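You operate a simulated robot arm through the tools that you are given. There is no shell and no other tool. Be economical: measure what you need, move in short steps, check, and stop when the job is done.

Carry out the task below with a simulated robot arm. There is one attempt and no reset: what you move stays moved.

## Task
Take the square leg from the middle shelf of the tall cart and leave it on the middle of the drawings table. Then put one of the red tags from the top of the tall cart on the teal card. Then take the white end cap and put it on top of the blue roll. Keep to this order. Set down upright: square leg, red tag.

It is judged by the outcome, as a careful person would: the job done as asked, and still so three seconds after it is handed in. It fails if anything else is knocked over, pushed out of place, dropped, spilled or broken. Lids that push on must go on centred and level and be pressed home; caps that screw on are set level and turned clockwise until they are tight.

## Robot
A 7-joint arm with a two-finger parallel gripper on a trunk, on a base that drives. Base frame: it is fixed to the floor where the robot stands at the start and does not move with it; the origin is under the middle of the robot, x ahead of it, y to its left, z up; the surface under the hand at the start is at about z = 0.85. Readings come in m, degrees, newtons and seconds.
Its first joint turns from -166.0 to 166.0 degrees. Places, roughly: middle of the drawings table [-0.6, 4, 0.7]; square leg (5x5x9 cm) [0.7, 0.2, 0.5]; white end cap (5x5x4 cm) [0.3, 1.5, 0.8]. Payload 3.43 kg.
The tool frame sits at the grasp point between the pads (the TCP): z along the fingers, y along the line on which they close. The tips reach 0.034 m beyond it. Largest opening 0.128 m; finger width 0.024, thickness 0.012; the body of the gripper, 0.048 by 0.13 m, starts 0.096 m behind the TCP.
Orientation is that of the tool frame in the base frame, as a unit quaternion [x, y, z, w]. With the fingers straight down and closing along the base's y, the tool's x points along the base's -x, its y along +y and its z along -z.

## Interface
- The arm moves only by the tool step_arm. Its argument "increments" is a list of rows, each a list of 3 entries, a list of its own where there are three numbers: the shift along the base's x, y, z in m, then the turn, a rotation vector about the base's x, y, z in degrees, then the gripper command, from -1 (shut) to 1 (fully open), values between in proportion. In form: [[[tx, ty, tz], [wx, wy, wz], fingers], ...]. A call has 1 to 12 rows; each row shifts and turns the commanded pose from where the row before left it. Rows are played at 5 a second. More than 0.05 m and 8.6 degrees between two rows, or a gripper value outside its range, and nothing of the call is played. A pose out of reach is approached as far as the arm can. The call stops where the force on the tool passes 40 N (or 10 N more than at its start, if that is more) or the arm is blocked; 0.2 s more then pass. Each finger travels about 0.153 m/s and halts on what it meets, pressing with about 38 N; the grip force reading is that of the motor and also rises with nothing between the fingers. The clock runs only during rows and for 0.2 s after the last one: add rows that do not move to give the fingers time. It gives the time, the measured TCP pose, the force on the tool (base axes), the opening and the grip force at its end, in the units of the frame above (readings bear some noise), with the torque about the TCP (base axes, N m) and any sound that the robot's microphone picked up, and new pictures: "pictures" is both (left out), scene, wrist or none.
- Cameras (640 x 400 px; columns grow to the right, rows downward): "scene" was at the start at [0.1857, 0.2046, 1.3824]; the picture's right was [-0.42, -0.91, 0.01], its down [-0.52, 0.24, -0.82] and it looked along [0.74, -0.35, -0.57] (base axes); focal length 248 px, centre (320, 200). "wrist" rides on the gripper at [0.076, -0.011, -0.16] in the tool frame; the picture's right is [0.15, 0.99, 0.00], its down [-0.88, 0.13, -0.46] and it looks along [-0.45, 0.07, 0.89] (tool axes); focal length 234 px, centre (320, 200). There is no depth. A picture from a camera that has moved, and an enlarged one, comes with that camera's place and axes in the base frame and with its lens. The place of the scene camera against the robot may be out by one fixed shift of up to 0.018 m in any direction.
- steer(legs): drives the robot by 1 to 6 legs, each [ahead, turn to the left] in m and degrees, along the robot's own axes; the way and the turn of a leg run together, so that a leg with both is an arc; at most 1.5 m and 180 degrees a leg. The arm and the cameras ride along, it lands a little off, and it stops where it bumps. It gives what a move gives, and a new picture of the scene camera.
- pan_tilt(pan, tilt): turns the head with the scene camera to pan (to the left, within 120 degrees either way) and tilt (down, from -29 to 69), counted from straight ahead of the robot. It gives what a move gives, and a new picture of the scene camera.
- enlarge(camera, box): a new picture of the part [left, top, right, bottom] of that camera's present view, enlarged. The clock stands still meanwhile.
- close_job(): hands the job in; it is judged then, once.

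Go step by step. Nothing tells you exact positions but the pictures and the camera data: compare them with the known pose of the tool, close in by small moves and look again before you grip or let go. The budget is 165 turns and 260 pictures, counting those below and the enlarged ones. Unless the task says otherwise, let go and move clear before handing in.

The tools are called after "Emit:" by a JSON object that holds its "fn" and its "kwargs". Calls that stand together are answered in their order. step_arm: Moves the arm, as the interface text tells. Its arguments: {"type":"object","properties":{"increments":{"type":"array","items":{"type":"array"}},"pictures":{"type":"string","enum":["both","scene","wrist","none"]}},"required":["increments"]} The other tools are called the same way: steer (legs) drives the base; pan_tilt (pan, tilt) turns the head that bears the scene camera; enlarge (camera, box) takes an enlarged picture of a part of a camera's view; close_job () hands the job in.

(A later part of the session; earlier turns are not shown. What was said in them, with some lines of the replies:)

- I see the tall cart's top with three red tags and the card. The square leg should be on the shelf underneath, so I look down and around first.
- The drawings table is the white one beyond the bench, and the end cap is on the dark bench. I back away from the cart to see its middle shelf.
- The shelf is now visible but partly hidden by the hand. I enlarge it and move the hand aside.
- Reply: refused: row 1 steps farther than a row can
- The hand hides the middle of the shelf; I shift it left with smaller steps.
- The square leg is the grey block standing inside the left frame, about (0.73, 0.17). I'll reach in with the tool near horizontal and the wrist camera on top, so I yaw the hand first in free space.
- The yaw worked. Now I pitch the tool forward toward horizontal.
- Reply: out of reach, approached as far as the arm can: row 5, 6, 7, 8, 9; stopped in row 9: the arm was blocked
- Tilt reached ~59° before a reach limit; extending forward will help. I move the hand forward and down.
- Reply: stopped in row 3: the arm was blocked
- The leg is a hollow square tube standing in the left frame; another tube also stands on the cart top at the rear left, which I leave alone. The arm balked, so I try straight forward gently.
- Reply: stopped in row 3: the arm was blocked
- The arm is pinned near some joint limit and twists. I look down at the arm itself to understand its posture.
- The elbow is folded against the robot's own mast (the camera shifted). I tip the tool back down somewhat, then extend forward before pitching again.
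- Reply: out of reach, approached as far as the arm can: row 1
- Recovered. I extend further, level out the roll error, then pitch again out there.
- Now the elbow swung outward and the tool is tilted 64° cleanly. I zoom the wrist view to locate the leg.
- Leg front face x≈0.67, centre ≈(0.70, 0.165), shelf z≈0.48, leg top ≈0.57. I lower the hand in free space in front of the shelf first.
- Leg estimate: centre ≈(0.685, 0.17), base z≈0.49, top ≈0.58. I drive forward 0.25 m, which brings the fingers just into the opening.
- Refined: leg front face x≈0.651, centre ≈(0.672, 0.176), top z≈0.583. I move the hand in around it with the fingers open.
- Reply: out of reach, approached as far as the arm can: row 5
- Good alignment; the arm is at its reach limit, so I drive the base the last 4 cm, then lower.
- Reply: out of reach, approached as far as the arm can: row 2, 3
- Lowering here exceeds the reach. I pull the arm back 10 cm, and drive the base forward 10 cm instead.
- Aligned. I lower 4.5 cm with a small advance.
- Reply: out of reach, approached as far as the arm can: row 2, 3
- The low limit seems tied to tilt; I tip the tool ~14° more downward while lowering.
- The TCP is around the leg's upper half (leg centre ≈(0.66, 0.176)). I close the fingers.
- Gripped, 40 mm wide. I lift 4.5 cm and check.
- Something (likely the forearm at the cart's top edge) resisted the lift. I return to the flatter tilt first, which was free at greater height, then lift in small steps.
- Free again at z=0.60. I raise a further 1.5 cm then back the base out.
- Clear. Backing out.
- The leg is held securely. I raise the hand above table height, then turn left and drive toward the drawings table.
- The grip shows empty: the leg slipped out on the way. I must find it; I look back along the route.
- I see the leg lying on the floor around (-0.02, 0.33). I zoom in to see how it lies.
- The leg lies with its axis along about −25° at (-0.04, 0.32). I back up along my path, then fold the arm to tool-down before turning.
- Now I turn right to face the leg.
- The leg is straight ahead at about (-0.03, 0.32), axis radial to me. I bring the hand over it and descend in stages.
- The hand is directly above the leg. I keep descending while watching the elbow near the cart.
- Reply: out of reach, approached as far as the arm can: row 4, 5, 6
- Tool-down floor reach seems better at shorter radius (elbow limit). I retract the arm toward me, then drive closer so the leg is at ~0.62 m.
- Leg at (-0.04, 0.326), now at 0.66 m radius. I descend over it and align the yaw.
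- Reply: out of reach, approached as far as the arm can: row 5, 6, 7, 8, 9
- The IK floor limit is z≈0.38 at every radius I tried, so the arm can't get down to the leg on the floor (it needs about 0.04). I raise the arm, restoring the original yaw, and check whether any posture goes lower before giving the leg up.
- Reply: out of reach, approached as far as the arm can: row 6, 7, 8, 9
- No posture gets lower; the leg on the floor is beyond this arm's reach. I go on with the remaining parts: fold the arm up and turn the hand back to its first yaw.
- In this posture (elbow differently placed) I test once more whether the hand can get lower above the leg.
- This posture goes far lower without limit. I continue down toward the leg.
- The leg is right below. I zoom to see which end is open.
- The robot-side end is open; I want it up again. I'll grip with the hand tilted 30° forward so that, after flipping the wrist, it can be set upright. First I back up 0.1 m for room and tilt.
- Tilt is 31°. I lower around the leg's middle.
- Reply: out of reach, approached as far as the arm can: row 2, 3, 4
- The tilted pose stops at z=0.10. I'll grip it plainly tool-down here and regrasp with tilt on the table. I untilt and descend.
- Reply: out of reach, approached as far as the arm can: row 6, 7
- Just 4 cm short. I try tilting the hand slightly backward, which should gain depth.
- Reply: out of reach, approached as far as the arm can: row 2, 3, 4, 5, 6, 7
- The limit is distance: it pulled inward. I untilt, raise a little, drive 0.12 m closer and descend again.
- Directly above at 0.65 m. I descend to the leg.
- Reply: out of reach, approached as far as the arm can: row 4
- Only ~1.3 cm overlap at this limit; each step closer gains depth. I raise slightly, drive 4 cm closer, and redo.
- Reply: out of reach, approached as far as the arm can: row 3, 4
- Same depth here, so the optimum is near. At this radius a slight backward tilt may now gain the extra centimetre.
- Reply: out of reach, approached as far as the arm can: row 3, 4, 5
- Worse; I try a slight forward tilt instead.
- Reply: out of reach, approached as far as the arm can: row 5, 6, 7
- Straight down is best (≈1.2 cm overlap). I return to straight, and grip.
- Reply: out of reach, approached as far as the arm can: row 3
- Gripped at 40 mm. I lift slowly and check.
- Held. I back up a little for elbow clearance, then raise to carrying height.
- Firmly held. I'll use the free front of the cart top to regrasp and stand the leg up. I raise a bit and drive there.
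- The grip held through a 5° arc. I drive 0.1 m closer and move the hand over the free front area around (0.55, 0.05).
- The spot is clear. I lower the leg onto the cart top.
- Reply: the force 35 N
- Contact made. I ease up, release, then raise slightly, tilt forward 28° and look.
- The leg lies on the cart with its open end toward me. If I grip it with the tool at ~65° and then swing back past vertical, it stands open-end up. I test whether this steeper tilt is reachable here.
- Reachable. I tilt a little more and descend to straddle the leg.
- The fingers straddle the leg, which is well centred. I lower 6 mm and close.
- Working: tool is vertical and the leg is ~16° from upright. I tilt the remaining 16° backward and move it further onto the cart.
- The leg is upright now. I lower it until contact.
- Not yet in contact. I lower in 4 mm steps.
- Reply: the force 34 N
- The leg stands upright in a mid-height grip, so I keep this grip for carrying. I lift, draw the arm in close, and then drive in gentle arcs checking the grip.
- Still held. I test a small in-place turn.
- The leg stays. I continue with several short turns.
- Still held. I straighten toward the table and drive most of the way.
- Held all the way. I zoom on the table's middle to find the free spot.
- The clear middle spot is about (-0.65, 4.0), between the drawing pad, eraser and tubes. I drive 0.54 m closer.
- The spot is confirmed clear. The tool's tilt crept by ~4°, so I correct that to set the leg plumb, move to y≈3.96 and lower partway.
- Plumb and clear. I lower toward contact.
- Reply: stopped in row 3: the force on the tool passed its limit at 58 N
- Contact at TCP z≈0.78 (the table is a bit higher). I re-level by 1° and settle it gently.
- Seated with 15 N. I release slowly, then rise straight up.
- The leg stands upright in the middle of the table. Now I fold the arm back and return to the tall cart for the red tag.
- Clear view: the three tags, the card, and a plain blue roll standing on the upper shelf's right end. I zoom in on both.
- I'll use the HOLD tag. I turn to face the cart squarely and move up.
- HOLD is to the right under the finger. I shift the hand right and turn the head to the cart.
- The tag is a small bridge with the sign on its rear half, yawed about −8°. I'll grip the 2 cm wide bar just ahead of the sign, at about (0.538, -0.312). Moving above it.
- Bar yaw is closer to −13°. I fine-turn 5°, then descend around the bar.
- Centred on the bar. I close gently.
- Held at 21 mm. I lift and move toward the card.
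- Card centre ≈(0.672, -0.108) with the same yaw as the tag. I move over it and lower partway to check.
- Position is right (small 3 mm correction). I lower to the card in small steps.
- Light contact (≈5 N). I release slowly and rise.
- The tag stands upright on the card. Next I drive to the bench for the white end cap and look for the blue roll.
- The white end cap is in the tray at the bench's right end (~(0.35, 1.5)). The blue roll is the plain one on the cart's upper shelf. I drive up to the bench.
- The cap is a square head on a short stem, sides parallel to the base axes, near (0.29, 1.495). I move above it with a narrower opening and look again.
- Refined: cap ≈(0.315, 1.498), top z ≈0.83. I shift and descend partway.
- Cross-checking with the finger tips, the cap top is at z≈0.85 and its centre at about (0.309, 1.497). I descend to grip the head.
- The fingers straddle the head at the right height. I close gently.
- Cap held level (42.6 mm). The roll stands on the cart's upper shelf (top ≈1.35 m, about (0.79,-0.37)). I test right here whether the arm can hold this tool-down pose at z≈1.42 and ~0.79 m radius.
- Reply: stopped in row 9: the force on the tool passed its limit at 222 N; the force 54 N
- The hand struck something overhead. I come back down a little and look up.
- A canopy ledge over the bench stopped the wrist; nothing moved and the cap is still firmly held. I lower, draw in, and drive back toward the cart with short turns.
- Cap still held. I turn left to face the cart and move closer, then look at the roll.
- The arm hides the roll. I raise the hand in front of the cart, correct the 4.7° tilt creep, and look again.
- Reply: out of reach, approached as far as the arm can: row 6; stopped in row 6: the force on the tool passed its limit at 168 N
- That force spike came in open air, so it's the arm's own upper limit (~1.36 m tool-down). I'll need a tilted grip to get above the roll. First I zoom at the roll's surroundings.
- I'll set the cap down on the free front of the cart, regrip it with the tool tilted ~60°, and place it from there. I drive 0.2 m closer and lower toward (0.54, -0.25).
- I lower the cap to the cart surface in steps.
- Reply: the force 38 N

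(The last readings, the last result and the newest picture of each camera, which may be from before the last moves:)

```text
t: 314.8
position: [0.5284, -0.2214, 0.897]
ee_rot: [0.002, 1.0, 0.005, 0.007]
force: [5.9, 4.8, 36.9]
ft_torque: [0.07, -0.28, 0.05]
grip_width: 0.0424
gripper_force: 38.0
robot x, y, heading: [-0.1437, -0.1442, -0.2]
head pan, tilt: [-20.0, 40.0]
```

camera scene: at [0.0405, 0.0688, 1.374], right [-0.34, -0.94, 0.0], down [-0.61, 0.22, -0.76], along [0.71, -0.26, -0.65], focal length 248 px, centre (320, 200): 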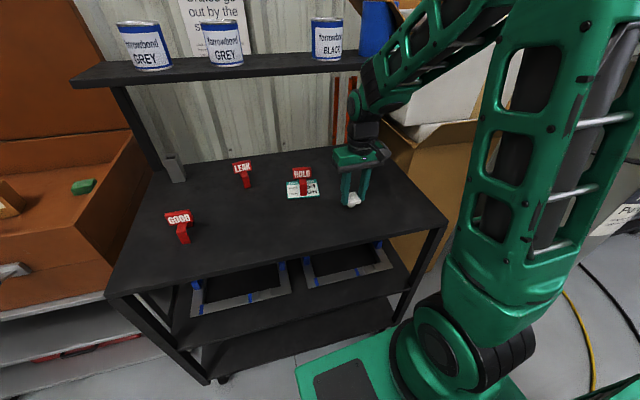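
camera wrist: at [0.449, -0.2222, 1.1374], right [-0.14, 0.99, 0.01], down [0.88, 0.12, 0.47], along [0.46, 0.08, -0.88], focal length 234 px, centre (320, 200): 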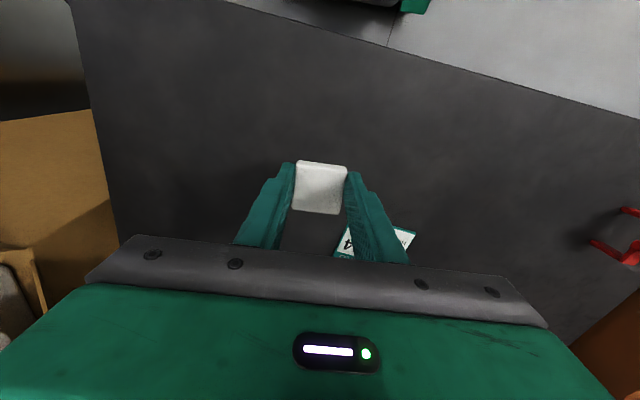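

Seated. I release, rise, and tilt the tool 60° forward above the cap.

Emit:
{"fn": "step_arm", "kwargs": {"increments": [[[0, 0, 0.003], [0, 0, 0], -0.4], [[0, 0, 0], [0, 0, 0], -0.2], [[0, 0, 0], [0, 0, 0], 0], [[0, 0, 0.04], [0, 0, 0], 0], [[0, 0, 0.04], [0, -8.5, 0], 0], [[0, 0, 0], [0, -8.5, 0], 0], [[0, 0, 0], [0, -8.5, 0], 0], [[0, 0, 0], [0, -8.5, 0], 0], [[0, 0, 0], [0, -8.5, 0], 0], [[0, 0, 0], [0, -8.5, 0], 0], [[0, 0, 0], [0, -8.5, 0], 0], [[0, 0, 0], [0, 0, 0], 0]], "pictures": "wrist"}}

Emit:
{"fn": "enlarge", "kwargs": {"camera": "scene", "box": [270, 110, 430, 230]}}

```text
t: 317.4
position: [0.5923, -0.2262, 1.0251]
ee_rot: [0.0, 0.866, 0.005, 0.5]
force: [0.2, 0.2, -1.3]
ft_torque: [0.02, 0.01, -0.01]
grip_width: 0.0642
gripper_force: 0.0
out of reach, approached as far as the arm can: row 9, 10, 11
robot x, y, heading: [-0.146, -0.1428, -0.2]
head pan, tilt: [-20.0, 40.0]
camera wrist: at [0.4164, -0.2391, 1.038], right [-0.08, 0.99, -0.12], down [0.04, 0.12, 0.99], along [1.0, 0.08, -0.05], focal length 234 px, centre (320, 200)
```

wrist: 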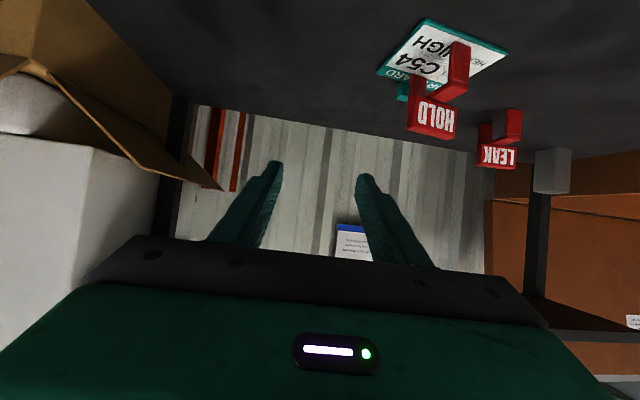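

```text
3.33 times, centred on (350, 170) of scene
camera zoom: at [0.0403, 0.0688, 1.374], right [-0.34, -0.94, 0.0], down [-0.61, 0.22, -0.76], along [0.71, -0.26, -0.65], focal length 825 px, centre (220, 300)
```

zoom: 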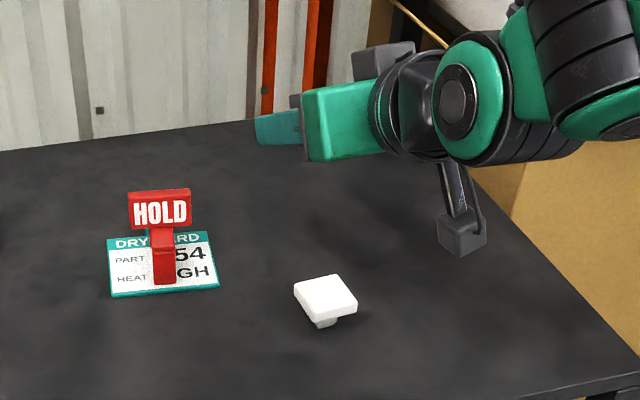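

Too close for this tilt (it got pushed outward). I back the base 0.2 m so the cap sits at ~0.88 m radius.

Emit:
{"fn": "steer", "kwargs": {"legs": [[-0.2, 0]]}}

Emit:
{"fn": "step_arm", "kwargs": {"increments": [[[0.03, 0.001, -0.02], [0, 0, 0], 0], [[0.03, 0.001, -0.02], [0, 0, 0], 0], [[0.03, 0.001, -0.02], [0, 0, 0], 0], [[0.02, 0, -0.02], [0, 0, 0], 0], [[0, 0, 0], [0, 0, 0], 0]], "pictures": "both"}}

```text
t: 319.0
position: [0.394, -0.2259, 1.0235]
ee_rot: [-0.002, 0.866, 0.007, 0.5]
force: [0.6, 0.0, 0.3]
ft_torque: [0.02, -0.01, 0.0]
grip_width: 0.064
gripper_force: 0.1
robot x, y, heading: [-0.346, -0.1412, 0.0]
head pan, tilt: [-20.0, 40.0]
camera scene: at [-0.1579, 0.0693, 1.374], right [-0.34, -0.94, 0.0], down [-0.61, 0.22, -0.76], along [0.71, -0.26, -0.65], focal length 248 px, centre (320, 200)
```

scene: 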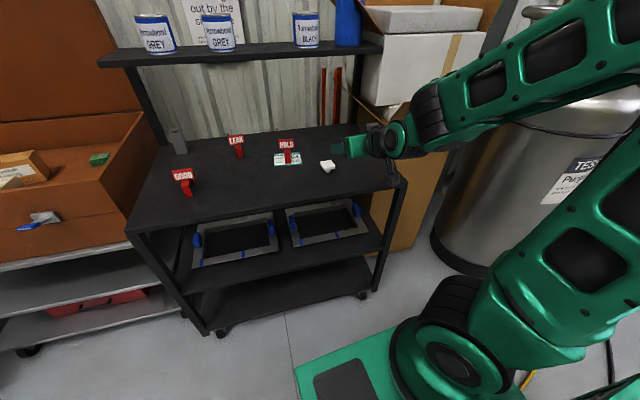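

```text
t: 320.2
position: [0.4907, -0.2226, 0.9544]
ee_rot: [-0.002, 0.863, 0.007, 0.505]
force: [0.4, 0.5, -0.3]
ft_torque: [0.01, 0.0, -0.01]
grip_width: 0.064
gripper_force: 0.1
robot x, y, heading: [-0.3418, -0.1399, -0.2]
head pan, tilt: [-20.0, 40.0]
camera scene: at [-0.1579, 0.0693, 1.374], right [-0.34, -0.94, 0.0], down [-0.61, 0.22, -0.76], along [0.71, -0.26, -0.65], focal length 248 px, centre (320, 200)
camera wrist: at [0.3146, -0.2352, 0.9649], right [-0.08, 0.99, -0.12], down [0.03, 0.12, 0.99], along [1.0, 0.08, -0.04], focal length 234 px, centre (320, 200)
```

scene: 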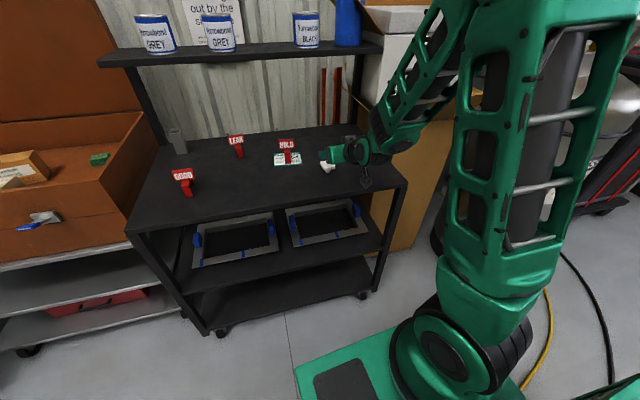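
wrist: 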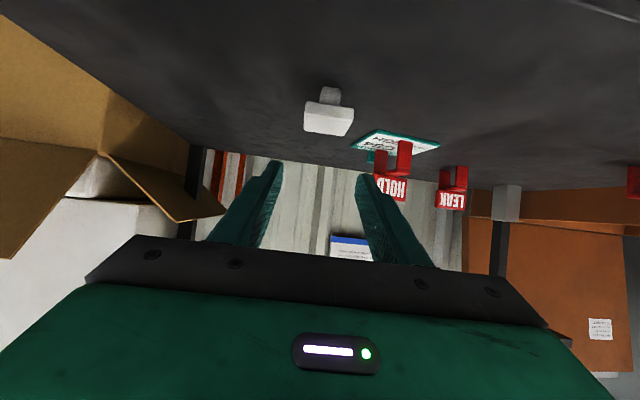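

The cap is aligned between the fingers. I move down around its head.

Emit:
{"fn": "step_arm", "kwargs": {"increments": [[[0.018, 0, -0.025], [0, 0, 0], 0], [[0.018, 0.001, -0.025], [0, 0, 0], 0], [[0, 0, -0.018], [0, 0, 0], 0], [[0, 0, 0], [0, 0, 0], 0]], "pictures": "wrist"}}

Emit:
{"fn": "enlarge", "kwargs": {"camera": "scene", "box": [280, 120, 400, 210]}}

```text
t: 321.2
position: [0.527, -0.2214, 0.8856]
ee_rot: [-0.001, 0.863, 0.007, 0.505]
force: [-0.3, 0.2, 0.2]
ft_torque: [0.02, 0.03, 0.0]
grip_width: 0.064
gripper_force: 0.0
robot x, y, heading: [-0.3417, -0.1454, -0.3]
head pan, tilt: [-20.0, 40.0]
camera wrist: at [0.3507, -0.2342, 0.8967], right [-0.08, 0.99, -0.12], down [0.03, 0.12, 0.99], along [1.0, 0.08, -0.04], focal length 234 px, centre (320, 200)
```

wrist: 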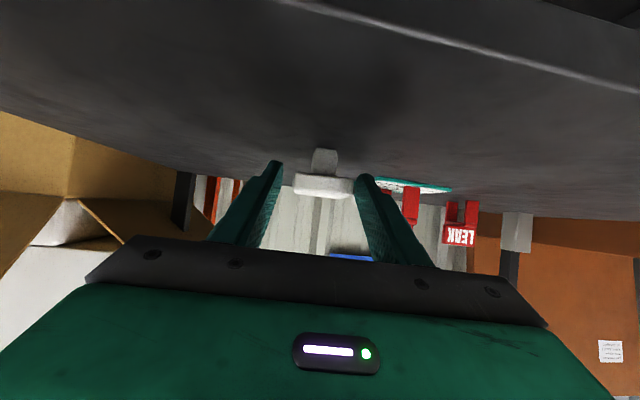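

```text
4.44 times, centred on (340, 165) of scene
camera zoom: at [-0.1578, 0.0693, 1.3739], right [-0.34, -0.94, 0.0], down [-0.61, 0.22, -0.76], along [0.71, -0.26, -0.65], focal length 1100 px, centre (231, 356)
```

zoom: 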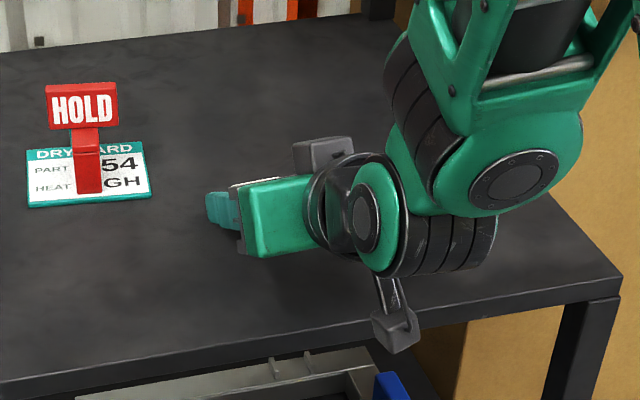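

The head lies right between the pads (z≈0.88). I close and lift a bit.

Emit:
{"fn": "step_arm", "kwargs": {"increments": [[[0, 0, -0.002], [0, 0, 0], -0.2], [[0, 0, 0], [0, 0, 0], -0.4], [[0, 0, 0], [0, 0, 0], -0.7], [[0, 0, 0], [0, 0, 0], -1], [[0, 0, 0], [0, 0, 0], -1]], "pictures": "none"}}

Emit:
{"fn": "step_arm", "kwargs": {"increments": [[[0, 0, 0.02], [0, 0, 0], -1], [[0, 0, 0.04], [0, 0, 0], -1], [[0, 0, 0.04], [0, 0, 0], -1], [[0, 0, 0.04], [0, 0, 0], -1], [[0, 0, 0.04], [0, 0, 0], -1], [[0, 0, 0.04], [0, 0, 0], -1], [[0, 0, 0.04], [0, 0, 0], -1], [[0, 0, 0.04], [0, 0, 0], -1], [[0, 0, 0.04], [0, 0, 0], -1], [[0, 0, 0.04], [0, 0, 0], -1], [[0, 0, 0.04], [0, 0, 0], -1]], "pictures": "wrist"}}

```text
t: 322.4
position: [0.5274, -0.221, 0.8843]
ee_rot: [-0.001, 0.863, 0.006, 0.505]
force: [0.8, 0.7, 1.0]
ft_torque: [0.01, 0.01, 0.01]
grip_width: 0.0428
gripper_force: 37.8
robot x, y, heading: [-0.3418, -0.1429, -0.0]
head pan, tilt: [-20.0, 40.0]
```

```text
t: 324.8
position: [0.5276, -0.22, 1.3053]
ee_rot: [-0.001, 0.864, 0.007, 0.504]
force: [0.8, -0.2, -0.3]
ft_torque: [0.0, -0.04, -0.02]
grip_width: 0.0432
gripper_force: 37.9
robot x, y, heading: [-0.3446, -0.1434, -0.1]
head pan, tilt: [-20.0, 40.0]
camera wrist: at [0.3509, -0.233, 1.3175], right [-0.08, 0.99, -0.12], down [0.03, 0.12, 0.99], along [1.0, 0.08, -0.04], focal length 234 px, centre (320, 200)
```

wrist: 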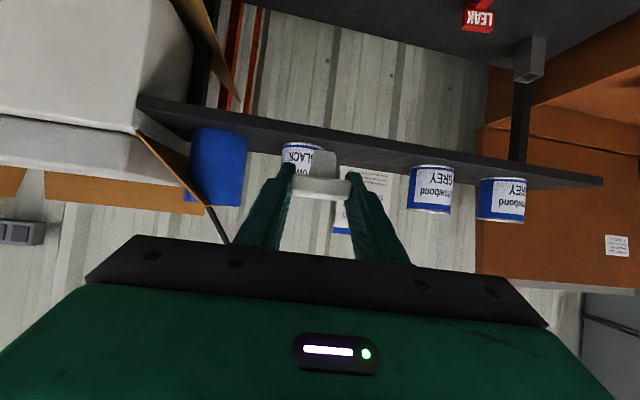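

Regrip succeeded and height is no problem. The wrist camera now sees the roll from the front; I zoom to inspect its top and the carton flap.

Emit:
{"fn": "enlarge", "kwargs": {"camera": "wrist", "box": [130, 100, 290, 230]}}

```text
3.08 times, centred on (210, 165) of wrist
camera zoom: at [0.3509, -0.233, 1.3175], right [-0.08, 0.99, -0.12], down [0.03, 0.12, 0.99], along [1.0, 0.08, -0.04], focal length 720 px, centre (658, 308)
```

zoom: 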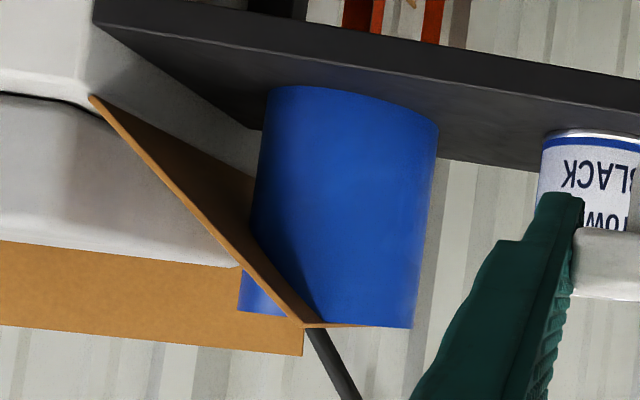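

The flap's free edge seems to run across right at the roll's top height. I raise the hand 0.13 m to look at the top surface from above.

Emit:
{"fn": "step_arm", "kwargs": {"increments": [[[0, 0, 0.03], [0, 0, 0], -1], [[0, 0, 0.03], [0, 0, 0], -1], [[0, 0, 0.03], [0, 0, 0], -1], [[0, 0, 0.03], [0, 0, 0], -1], [[0, 0, 0.02], [0, 0, 0], -1], [[0, 0, 0], [0, 0, 0], -1]], "pictures": "none"}}

Emit:
{"fn": "enlarge", "kwargs": {"camera": "wrist", "box": [130, 40, 290, 170]}}

```text
t: 326.2
position: [0.5276, -0.2218, 1.4447]
ee_rot: [-0.001, 0.863, 0.007, 0.505]
force: [1.1, -0.1, 0.2]
ft_torque: [-0.01, 0.03, 0.03]
grip_width: 0.0428
gripper_force: 38.9
robot x, y, heading: [-0.3438, -0.1439, -0.1]
head pan, tilt: [-20.0, 40.0]
```

```text
3.08 times, centred on (210, 105) of wrist
camera zoom: at [0.3516, -0.2336, 1.4559], right [-0.08, 0.99, -0.12], down [0.03, 0.12, 0.99], along [1.0, 0.08, -0.04], focal length 720 px, centre (658, 492)
```

zoom: 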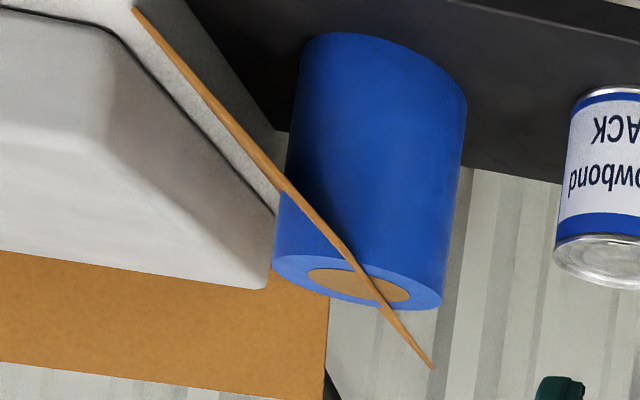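

Now it's clear: the roll's top is a blue ring with a brown core at z≈1.333, centre ≈(0.81,-0.398), and the flap's free edge lies level with the top along its middle; the left half is free. I'll set the cap at about (0.80,-0.374). I drive 0.26 m forward at this height.

Emit:
{"fn": "steer", "kwargs": {"legs": [[0.25, 0]]}}

Emit:
{"fn": "step_arm", "kwargs": {"increments": [[[0, -0.03, 0], [0, 0.4, 0], -1], [[0, -0.03, 0], [0, 0, 0], -1], [[0, -0.03, 0], [0, 0, 0], -1], [[0, -0.02, 0], [0, 0, 0], -1], [[0, 0, 0], [0, 0, 0], -1]], "pictures": "wrist"}}

Emit:
{"fn": "pan_tilt", "kwargs": {"pan": -32, "tilt": 8}}

```text
t: 328.1
position: [0.7781, -0.2234, 1.4452]
ee_rot: [-0.001, 0.863, 0.007, 0.505]
force: [0.6, 0.1, -0.8]
ft_torque: [0.0, -0.02, 0.01]
grip_width: 0.0429
gripper_force: 38.3
robot x, y, heading: [-0.0901, -0.1453, -0.2]
head pan, tilt: [-20.0, 40.0]
camera scene: at [0.0932, 0.0685, 1.3739], right [-0.35, -0.94, 0.0], down [-0.61, 0.22, -0.76], along [0.71, -0.26, -0.65], focal length 248 px, centre (320, 200)
```

scene: 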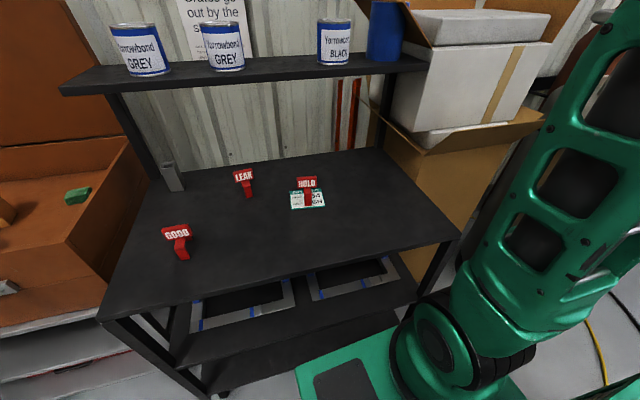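

```text
t: 329.3
position: [0.7593, -0.3343, 1.4544]
ee_rot: [0.0, 0.861, 0.006, 0.508]
force: [0.2, -0.2, -0.1]
ft_torque: [-0.01, 0.0, 0.03]
grip_width: 0.0428
gripper_force: 38.1
robot x, y, heading: [-0.095, -0.1428, -0.2]
head pan, tilt: [-20.0, 40.0]
camera wrist: at [0.5832, -0.3457, 1.4652], right [-0.08, 0.99, -0.12], down [0.03, 0.12, 0.99], along [1.0, 0.07, -0.04], focal length 234 px, centre (320, 200)
```

wrist: 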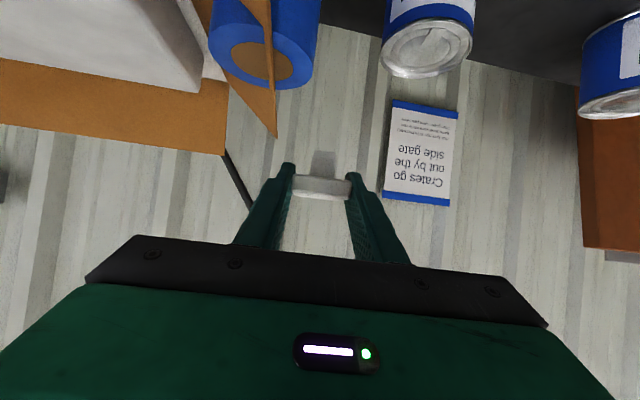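

```text
t: 330.2
position: [0.7601, -0.3318, 1.4551]
ee_rot: [0.0, 0.861, 0.006, 0.508]
force: [-0.4, -0.7, -0.5]
ft_torque: [-0.01, 0.0, -0.03]
grip_width: 0.0431
gripper_force: 37.7
robot x, y, heading: [-0.0935, -0.1439, -0.0]
head pan, tilt: [-32.0, 8.0]
camera scene: at [0.0925, 0.0485, 1.4248], right [-0.53, -0.85, 0.01], down [-0.13, 0.07, -0.99], along [0.84, -0.53, -0.15], focal length 248 px, centre (320, 200)
```

scene: 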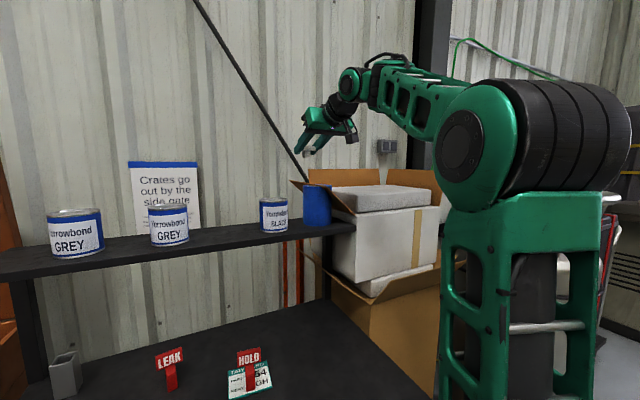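

Emit:
{"fn": "enlarge", "kwargs": {"camera": "wrist", "box": [190, 0, 350, 130]}}

```text
3.08 times, centred on (270, 65) of wrist
camera zoom: at [0.5833, -0.3453, 1.4652], right [-0.08, 0.99, -0.12], down [0.03, 0.12, 0.99], along [1.0, 0.07, -0.04], focal length 720 px, centre (474, 615)
```

zoom: 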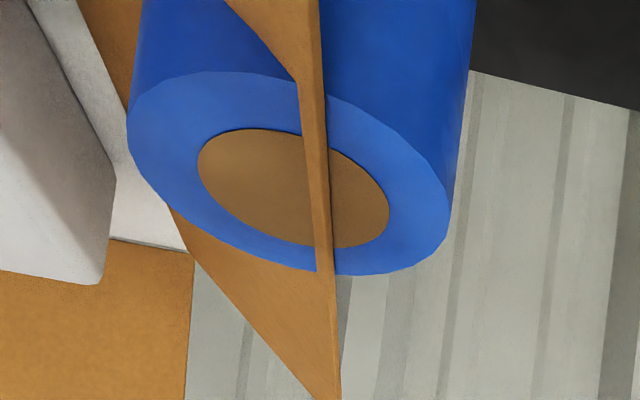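

Excellent view: the flap's edge is a strip along y≈-0.392; the larger free part of the top, including most of the flat brown core, lies on the near-centre right side. I'll set the cap at (0.798,-0.413). I move above it and lower partway.

Emit:
{"fn": "step_arm", "kwargs": {"increments": [[[0.013, -0.027, 0], [0, 0.4, 0], -1], [[0.013, -0.027, 0], [0, 0, 0], -1], [[0.011, -0.027, -0.01], [0, 0, 0], -1], [[0, 0, -0.025], [0, 0, 0], -1], [[0, 0, -0.015], [0, 0, 0], -1], [[0, 0, 0], [0, 0, 0], -1]], "pictures": "wrist"}}

Emit:
{"fn": "enlarge", "kwargs": {"camera": "scene", "box": [250, 120, 380, 230]}}

```text
t: 331.6
position: [0.7954, -0.4141, 1.4044]
ee_rot: [0.0, 0.863, 0.006, 0.505]
force: [0.3, 0.3, -0.4]
ft_torque: [0.0, -0.03, -0.01]
grip_width: 0.0431
gripper_force: 38.2
robot x, y, heading: [-0.091, -0.144, -0.0]
head pan, tilt: [-32.0, 8.0]
camera wrist: at [0.6207, -0.4254, 1.4162], right [-0.08, 0.99, -0.12], down [0.03, 0.12, 0.99], along [1.0, 0.07, -0.04], focal length 234 px, centre (320, 200)
```

wrist: 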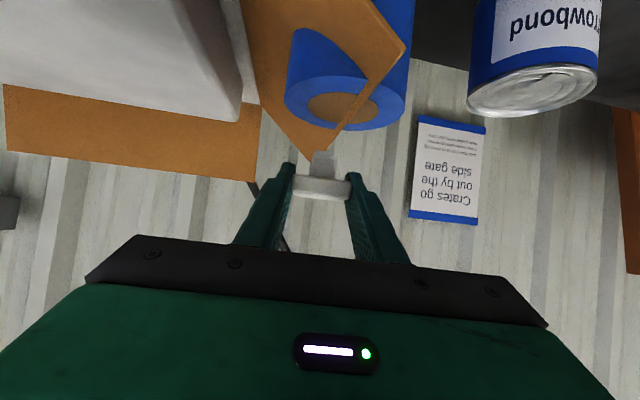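

```text
3.64 times, centred on (315, 175) of scene
camera zoom: at [0.0925, 0.0484, 1.4249], right [-0.53, -0.85, 0.01], down [-0.13, 0.07, -0.99], along [0.84, -0.53, -0.15], focal length 900 px, centre (338, 291)
```

zoom: 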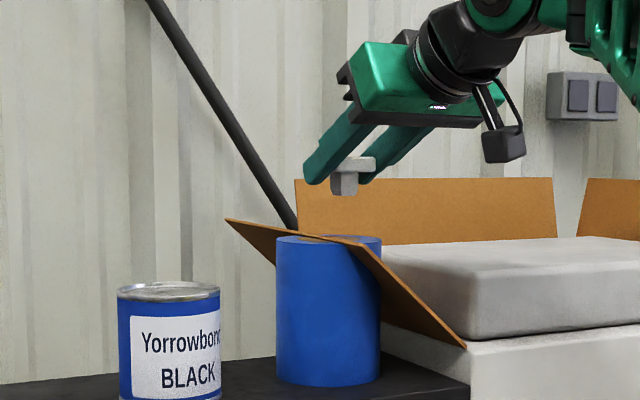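

The view confirms the top centre at (0.796,-0.402) and clear space under the stem. I lower slowly.

Emit:
{"fn": "step_arm", "kwargs": {"increments": [[[0.001, 0.001, -0.012], [0, 0, 0], -1], [[0, 0, -0.008], [0, 0, 0], -1], [[0, 0, -0.004], [0, 0, 0], -1], [[0, 0, -0.003], [0, 0, 0], -1], [[0, 0, 0], [0, 0, 0], -1]], "pictures": "wrist"}}

Emit:
{"fn": "enlarge", "kwargs": {"camera": "scene", "box": [270, 130, 370, 215]}}

```text
t: 332.8
position: [0.7972, -0.4134, 1.3788]
ee_rot: [-0.001, 0.863, 0.007, 0.504]
force: [0.4, -1.0, 0.4]
ft_torque: [0.02, -0.01, -0.02]
grip_width: 0.0428
gripper_force: 38.7
robot x, y, heading: [-0.092, -0.144, -0.2]
head pan, tilt: [-32.0, 8.0]
camera wrist: at [0.6214, -0.4252, 1.3905], right [-0.08, 0.99, -0.12], down [0.03, 0.12, 0.99], along [1.0, 0.07, -0.04], focal length 234 px, centre (320, 200)
```

wrist: 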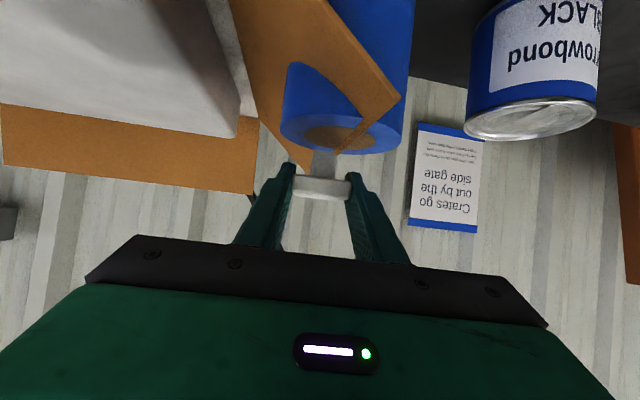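

```text
4.71 times, centred on (320, 172) of scene
camera zoom: at [0.0925, 0.0484, 1.4249], right [-0.53, -0.85, 0.01], down [-0.13, 0.07, -0.99], along [0.84, -0.53, -0.15], focal length 1164 px, centre (320, 329)
```

zoom: 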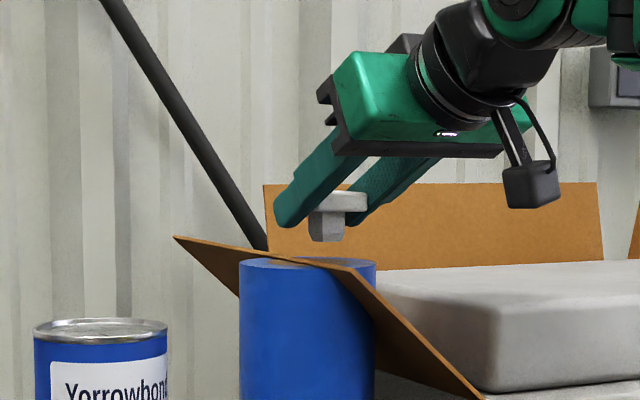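

About 1.4 cm still to go by the side view. I lower in 3 mm steps.

Emit:
{"fn": "step_arm", "kwargs": {"increments": [[[0, 0, -0.004], [0, 0, 0], -1], [[0, 0, -0.003], [0, 0, 0], -1], [[0, 0, -0.003], [0, 0, 0], -1], [[0, 0, 0], [0, 0, 0], -1]], "pictures": "none"}}

Emit:
{"fn": "enlarge", "kwargs": {"camera": "scene", "box": [290, 150, 350, 200]}}

```text
t: 333.8
position: [0.7982, -0.4143, 1.3682]
ee_rot: [0.0, 0.863, 0.006, 0.505]
force: [-0.2, 0.5, -0.4]
ft_torque: [-0.04, -0.01, -0.02]
grip_width: 0.0432
gripper_force: 37.6
robot x, y, heading: [-0.091, -0.1421, -0.1]
head pan, tilt: [-32.0, 8.0]
```

```text
8.00 times, centred on (320, 175) of scene
camera zoom: at [0.0925, 0.0484, 1.4249], right [-0.53, -0.85, 0.01], down [-0.13, 0.07, -0.99], along [0.84, -0.53, -0.15], focal length 1980 px, centre (320, 400)
```

zoom: 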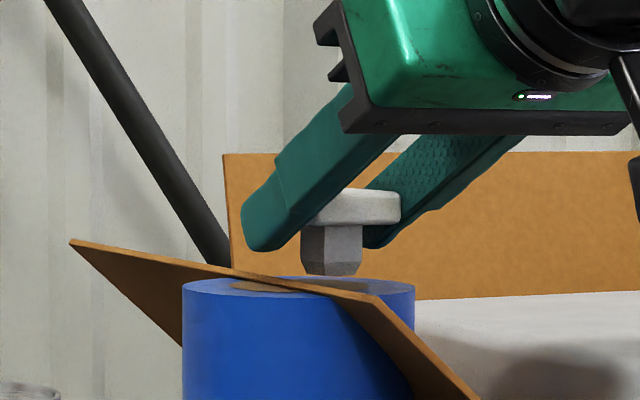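

Nearly there (~5 mm). I continue in 2 mm steps with force watch.

Emit:
{"fn": "step_arm", "kwargs": {"increments": [[[0, 0, -0.002], [0, 0, 0], -1], [[0, 0, -0.002], [0, 0, 0], -1], [[0, 0, 0], [0, 0, 0], -1]], "pictures": "none"}}

```text
t: 334.6
position: [0.7976, -0.4127, 1.3642]
ee_rot: [0.0, 0.863, 0.006, 0.504]
force: [0.5, 0.2, 0.5]
ft_torque: [0.01, -0.02, 0.0]
grip_width: 0.0429
gripper_force: 37.8
robot x, y, heading: [-0.0906, -0.1436, -0.4]
head pan, tilt: [-32.0, 8.0]
```

Emit:
{"fn": "step_arm", "kwargs": {"increments": [[[0, 0, -0.002], [0, 0, 0], -1], [[0, 0, -0.001], [0, 0, 0], -1], [[0, 0, 0], [0, 0, 0], -1]], "pictures": "none"}}

Emit:
{"fn": "enlarge", "kwargs": {"camera": "scene", "box": [290, 150, 350, 200]}}

```text
t: 335.4
position: [0.7974, -0.4132, 1.3624]
ee_rot: [-0.001, 0.863, 0.006, 0.506]
force: [3.8, -1.3, 14.3]
ft_torque: [-0.12, -0.23, 0.02]
grip_width: 0.0428
gripper_force: 38.1
robot x, y, heading: [-0.0922, -0.1464, -0.3]
head pan, tilt: [-32.0, 8.0]
```

```text
8.00 times, centred on (320, 175) of scene
camera zoom: at [0.0921, 0.0485, 1.4249], right [-0.53, -0.85, 0.01], down [-0.13, 0.07, -0.99], along [0.84, -0.53, -0.15], focal length 1980 px, centre (320, 400)
```

zoom: 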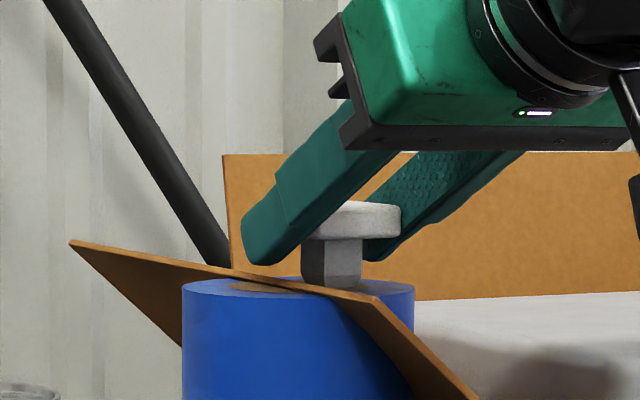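

The stem is seated on the roll's top (14 N, centred torque). I ease, open slowly, and back out along the tool axis.

Emit:
{"fn": "step_arm", "kwargs": {"increments": [[[0, 0, 0.001], [0, 0, 0], -0.38], [[0, 0, 0], [0, 0, 0], -0.3], [[0, 0, 0], [0, 0, 0], -0.2], [[0, 0, 0], [0, 0, 0], -0.15], [[-0.009, 0, 0.005], [0, 0, 0], -0.15], [[-0.017, 0, 0.01], [0, 0, 0], -0.15], [[-0.026, 0, 0.015], [0, 0, 0], -0.15], [[-0.035, 0, 0.02], [0, 0, 0], -0.15], [[-0.035, 0, 0.02], [0, 0, 0], -0.15], [[0, 0, 0], [0, 0, 0], -0.15]], "pictures": "wrist"}}

Emit:
{"fn": "enlarge", "kwargs": {"camera": "scene", "box": [280, 140, 360, 205]}}

```text
t: 337.6
position: [0.6742, -0.4117, 1.433]
ee_rot: [0.0, 0.864, 0.006, 0.504]
force: [-0.2, 0.7, 0.2]
ft_torque: [0.02, -0.02, 0.01]
grip_width: 0.0542
gripper_force: 0.0
robot x, y, heading: [-0.0966, -0.1453, -0.2]
head pan, tilt: [-32.0, 8.0]
camera wrist: at [0.4985, -0.4242, 1.4437], right [-0.08, 0.99, -0.12], down [0.04, 0.12, 0.99], along [1.0, 0.07, -0.04], focal length 234 px, centre (320, 200)
```

wrist: 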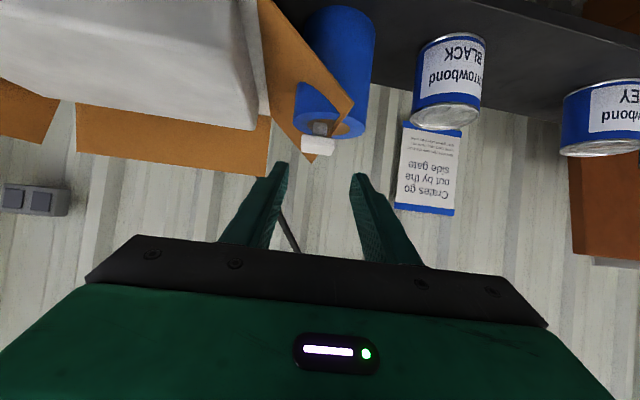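

```text
6.15 times, centred on (320, 172) of scene
camera zoom: at [0.0925, 0.0484, 1.4249], right [-0.53, -0.85, 0.01], down [-0.13, 0.07, -0.99], along [0.84, -0.53, -0.15], focal length 1523 px, centre (320, 369)
```

zoom: 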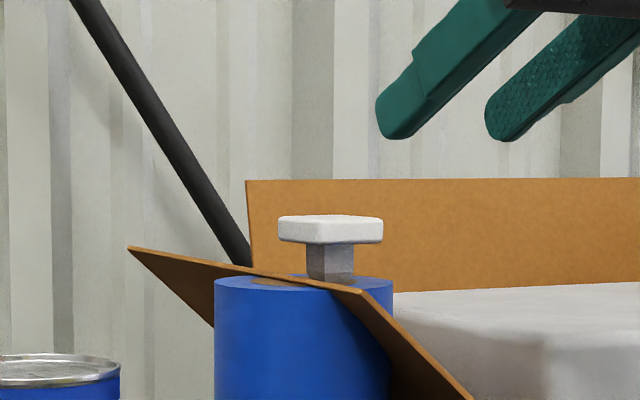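

The cap stands level on the roll. I back the robot clear and check everything on the cart.

Emit:
{"fn": "steer", "kwargs": {"legs": [[-0.3, 0]]}}

Emit:
{"fn": "pan_tilt", "kwargs": {"pan": -10, "tilt": 22}}

Emit:
{"fn": "enlarge", "kwargs": {"camera": "scene", "box": [180, 80, 440, 260]}}

```text
t: 339.7
position: [0.3721, -0.4086, 1.4324]
ee_rot: [-0.001, 0.864, 0.007, 0.504]
force: [-0.2, 0.1, -0.7]
ft_torque: [0.01, -0.02, -0.03]
grip_width: 0.0544
gripper_force: 0.1
robot x, y, heading: [-0.3977, -0.143, 0.0]
head pan, tilt: [-32.0, 8.0]
camera scene: at [-0.2125, 0.0499, 1.4249], right [-0.53, -0.85, 0.01], down [-0.13, 0.07, -0.99], along [0.84, -0.53, -0.15], focal length 248 px, centre (320, 200)
```

scene: 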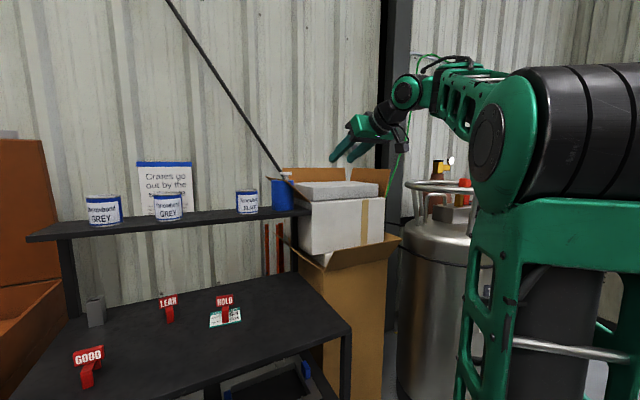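

```text
t: 340.6
position: [0.3536, -0.4087, 1.4418]
ee_rot: [-0.002, 0.86, 0.008, 0.51]
force: [0.7, 0.4, -0.3]
ft_torque: [0.01, -0.01, 0.02]
grip_width: 0.0545
gripper_force: 0.0
robot x, y, heading: [-0.3951, -0.1453, 0.1]
head pan, tilt: [-10.0, 22.0]
camera scene: at [-0.1998, 0.0828, 1.402], right [-0.18, -0.98, 0.0], down [-0.38, 0.07, -0.92], along [0.91, -0.16, -0.39], focal length 248 px, centre (320, 200)
```

scene: 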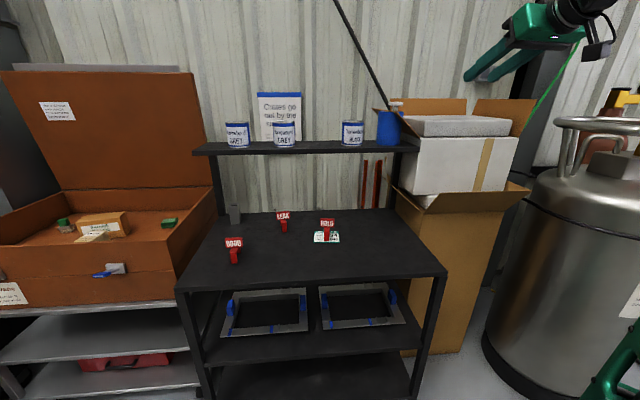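

```text
2.22 times, centred on (310, 170) of scene
camera zoom: at [-0.1998, 0.0828, 1.402], right [-0.18, -0.98, 0.0], down [-0.38, 0.07, -0.92], along [0.91, -0.16, -0.39], focal length 550 px, centre (342, 267)
```

zoom: 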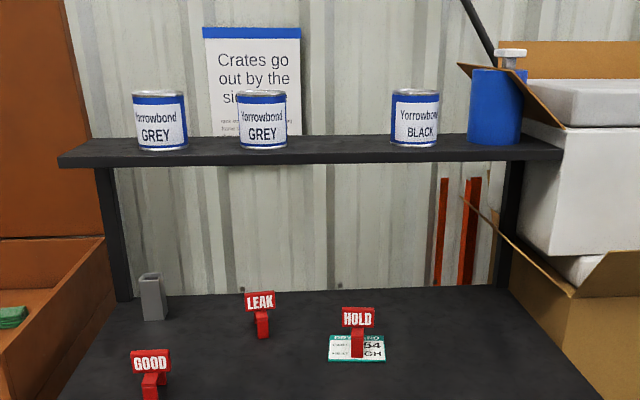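

The tag stands on the card, the cap stands level on the roll, and nothing else on the cart looks out of place. I hand in.

Emit:
{"fn": "close_job", "kwargs": {}}

```text
The job is handed in.
```

All three items are placed in the order asked, but I dropped the square leg on the floor once on the way to the table.

- **Square leg:** I picked it up again and stood it upright, open end up, near the middle of the drawings table. I saw no damage on it, but did not inspect it closely, and I have not looked at the table again since setting it down.
- **Red tag:** the HOLD tag stands upright on the teal card.
- **White end cap:** it stands level on its stem on top of the blue roll, about 1 cm off centre because a carton flap runs across the middle of the roll's top.
- **Arm contact:** the hand's force limit tripped at the bench and again in open air, when the arm was raised too high. The bench trip may have been a knock on the ledge above it. While I was inside the cart's middle shelf, the arm also pressed briefly on what was probably the cart's top edge. I saw nothing moved by any of these.
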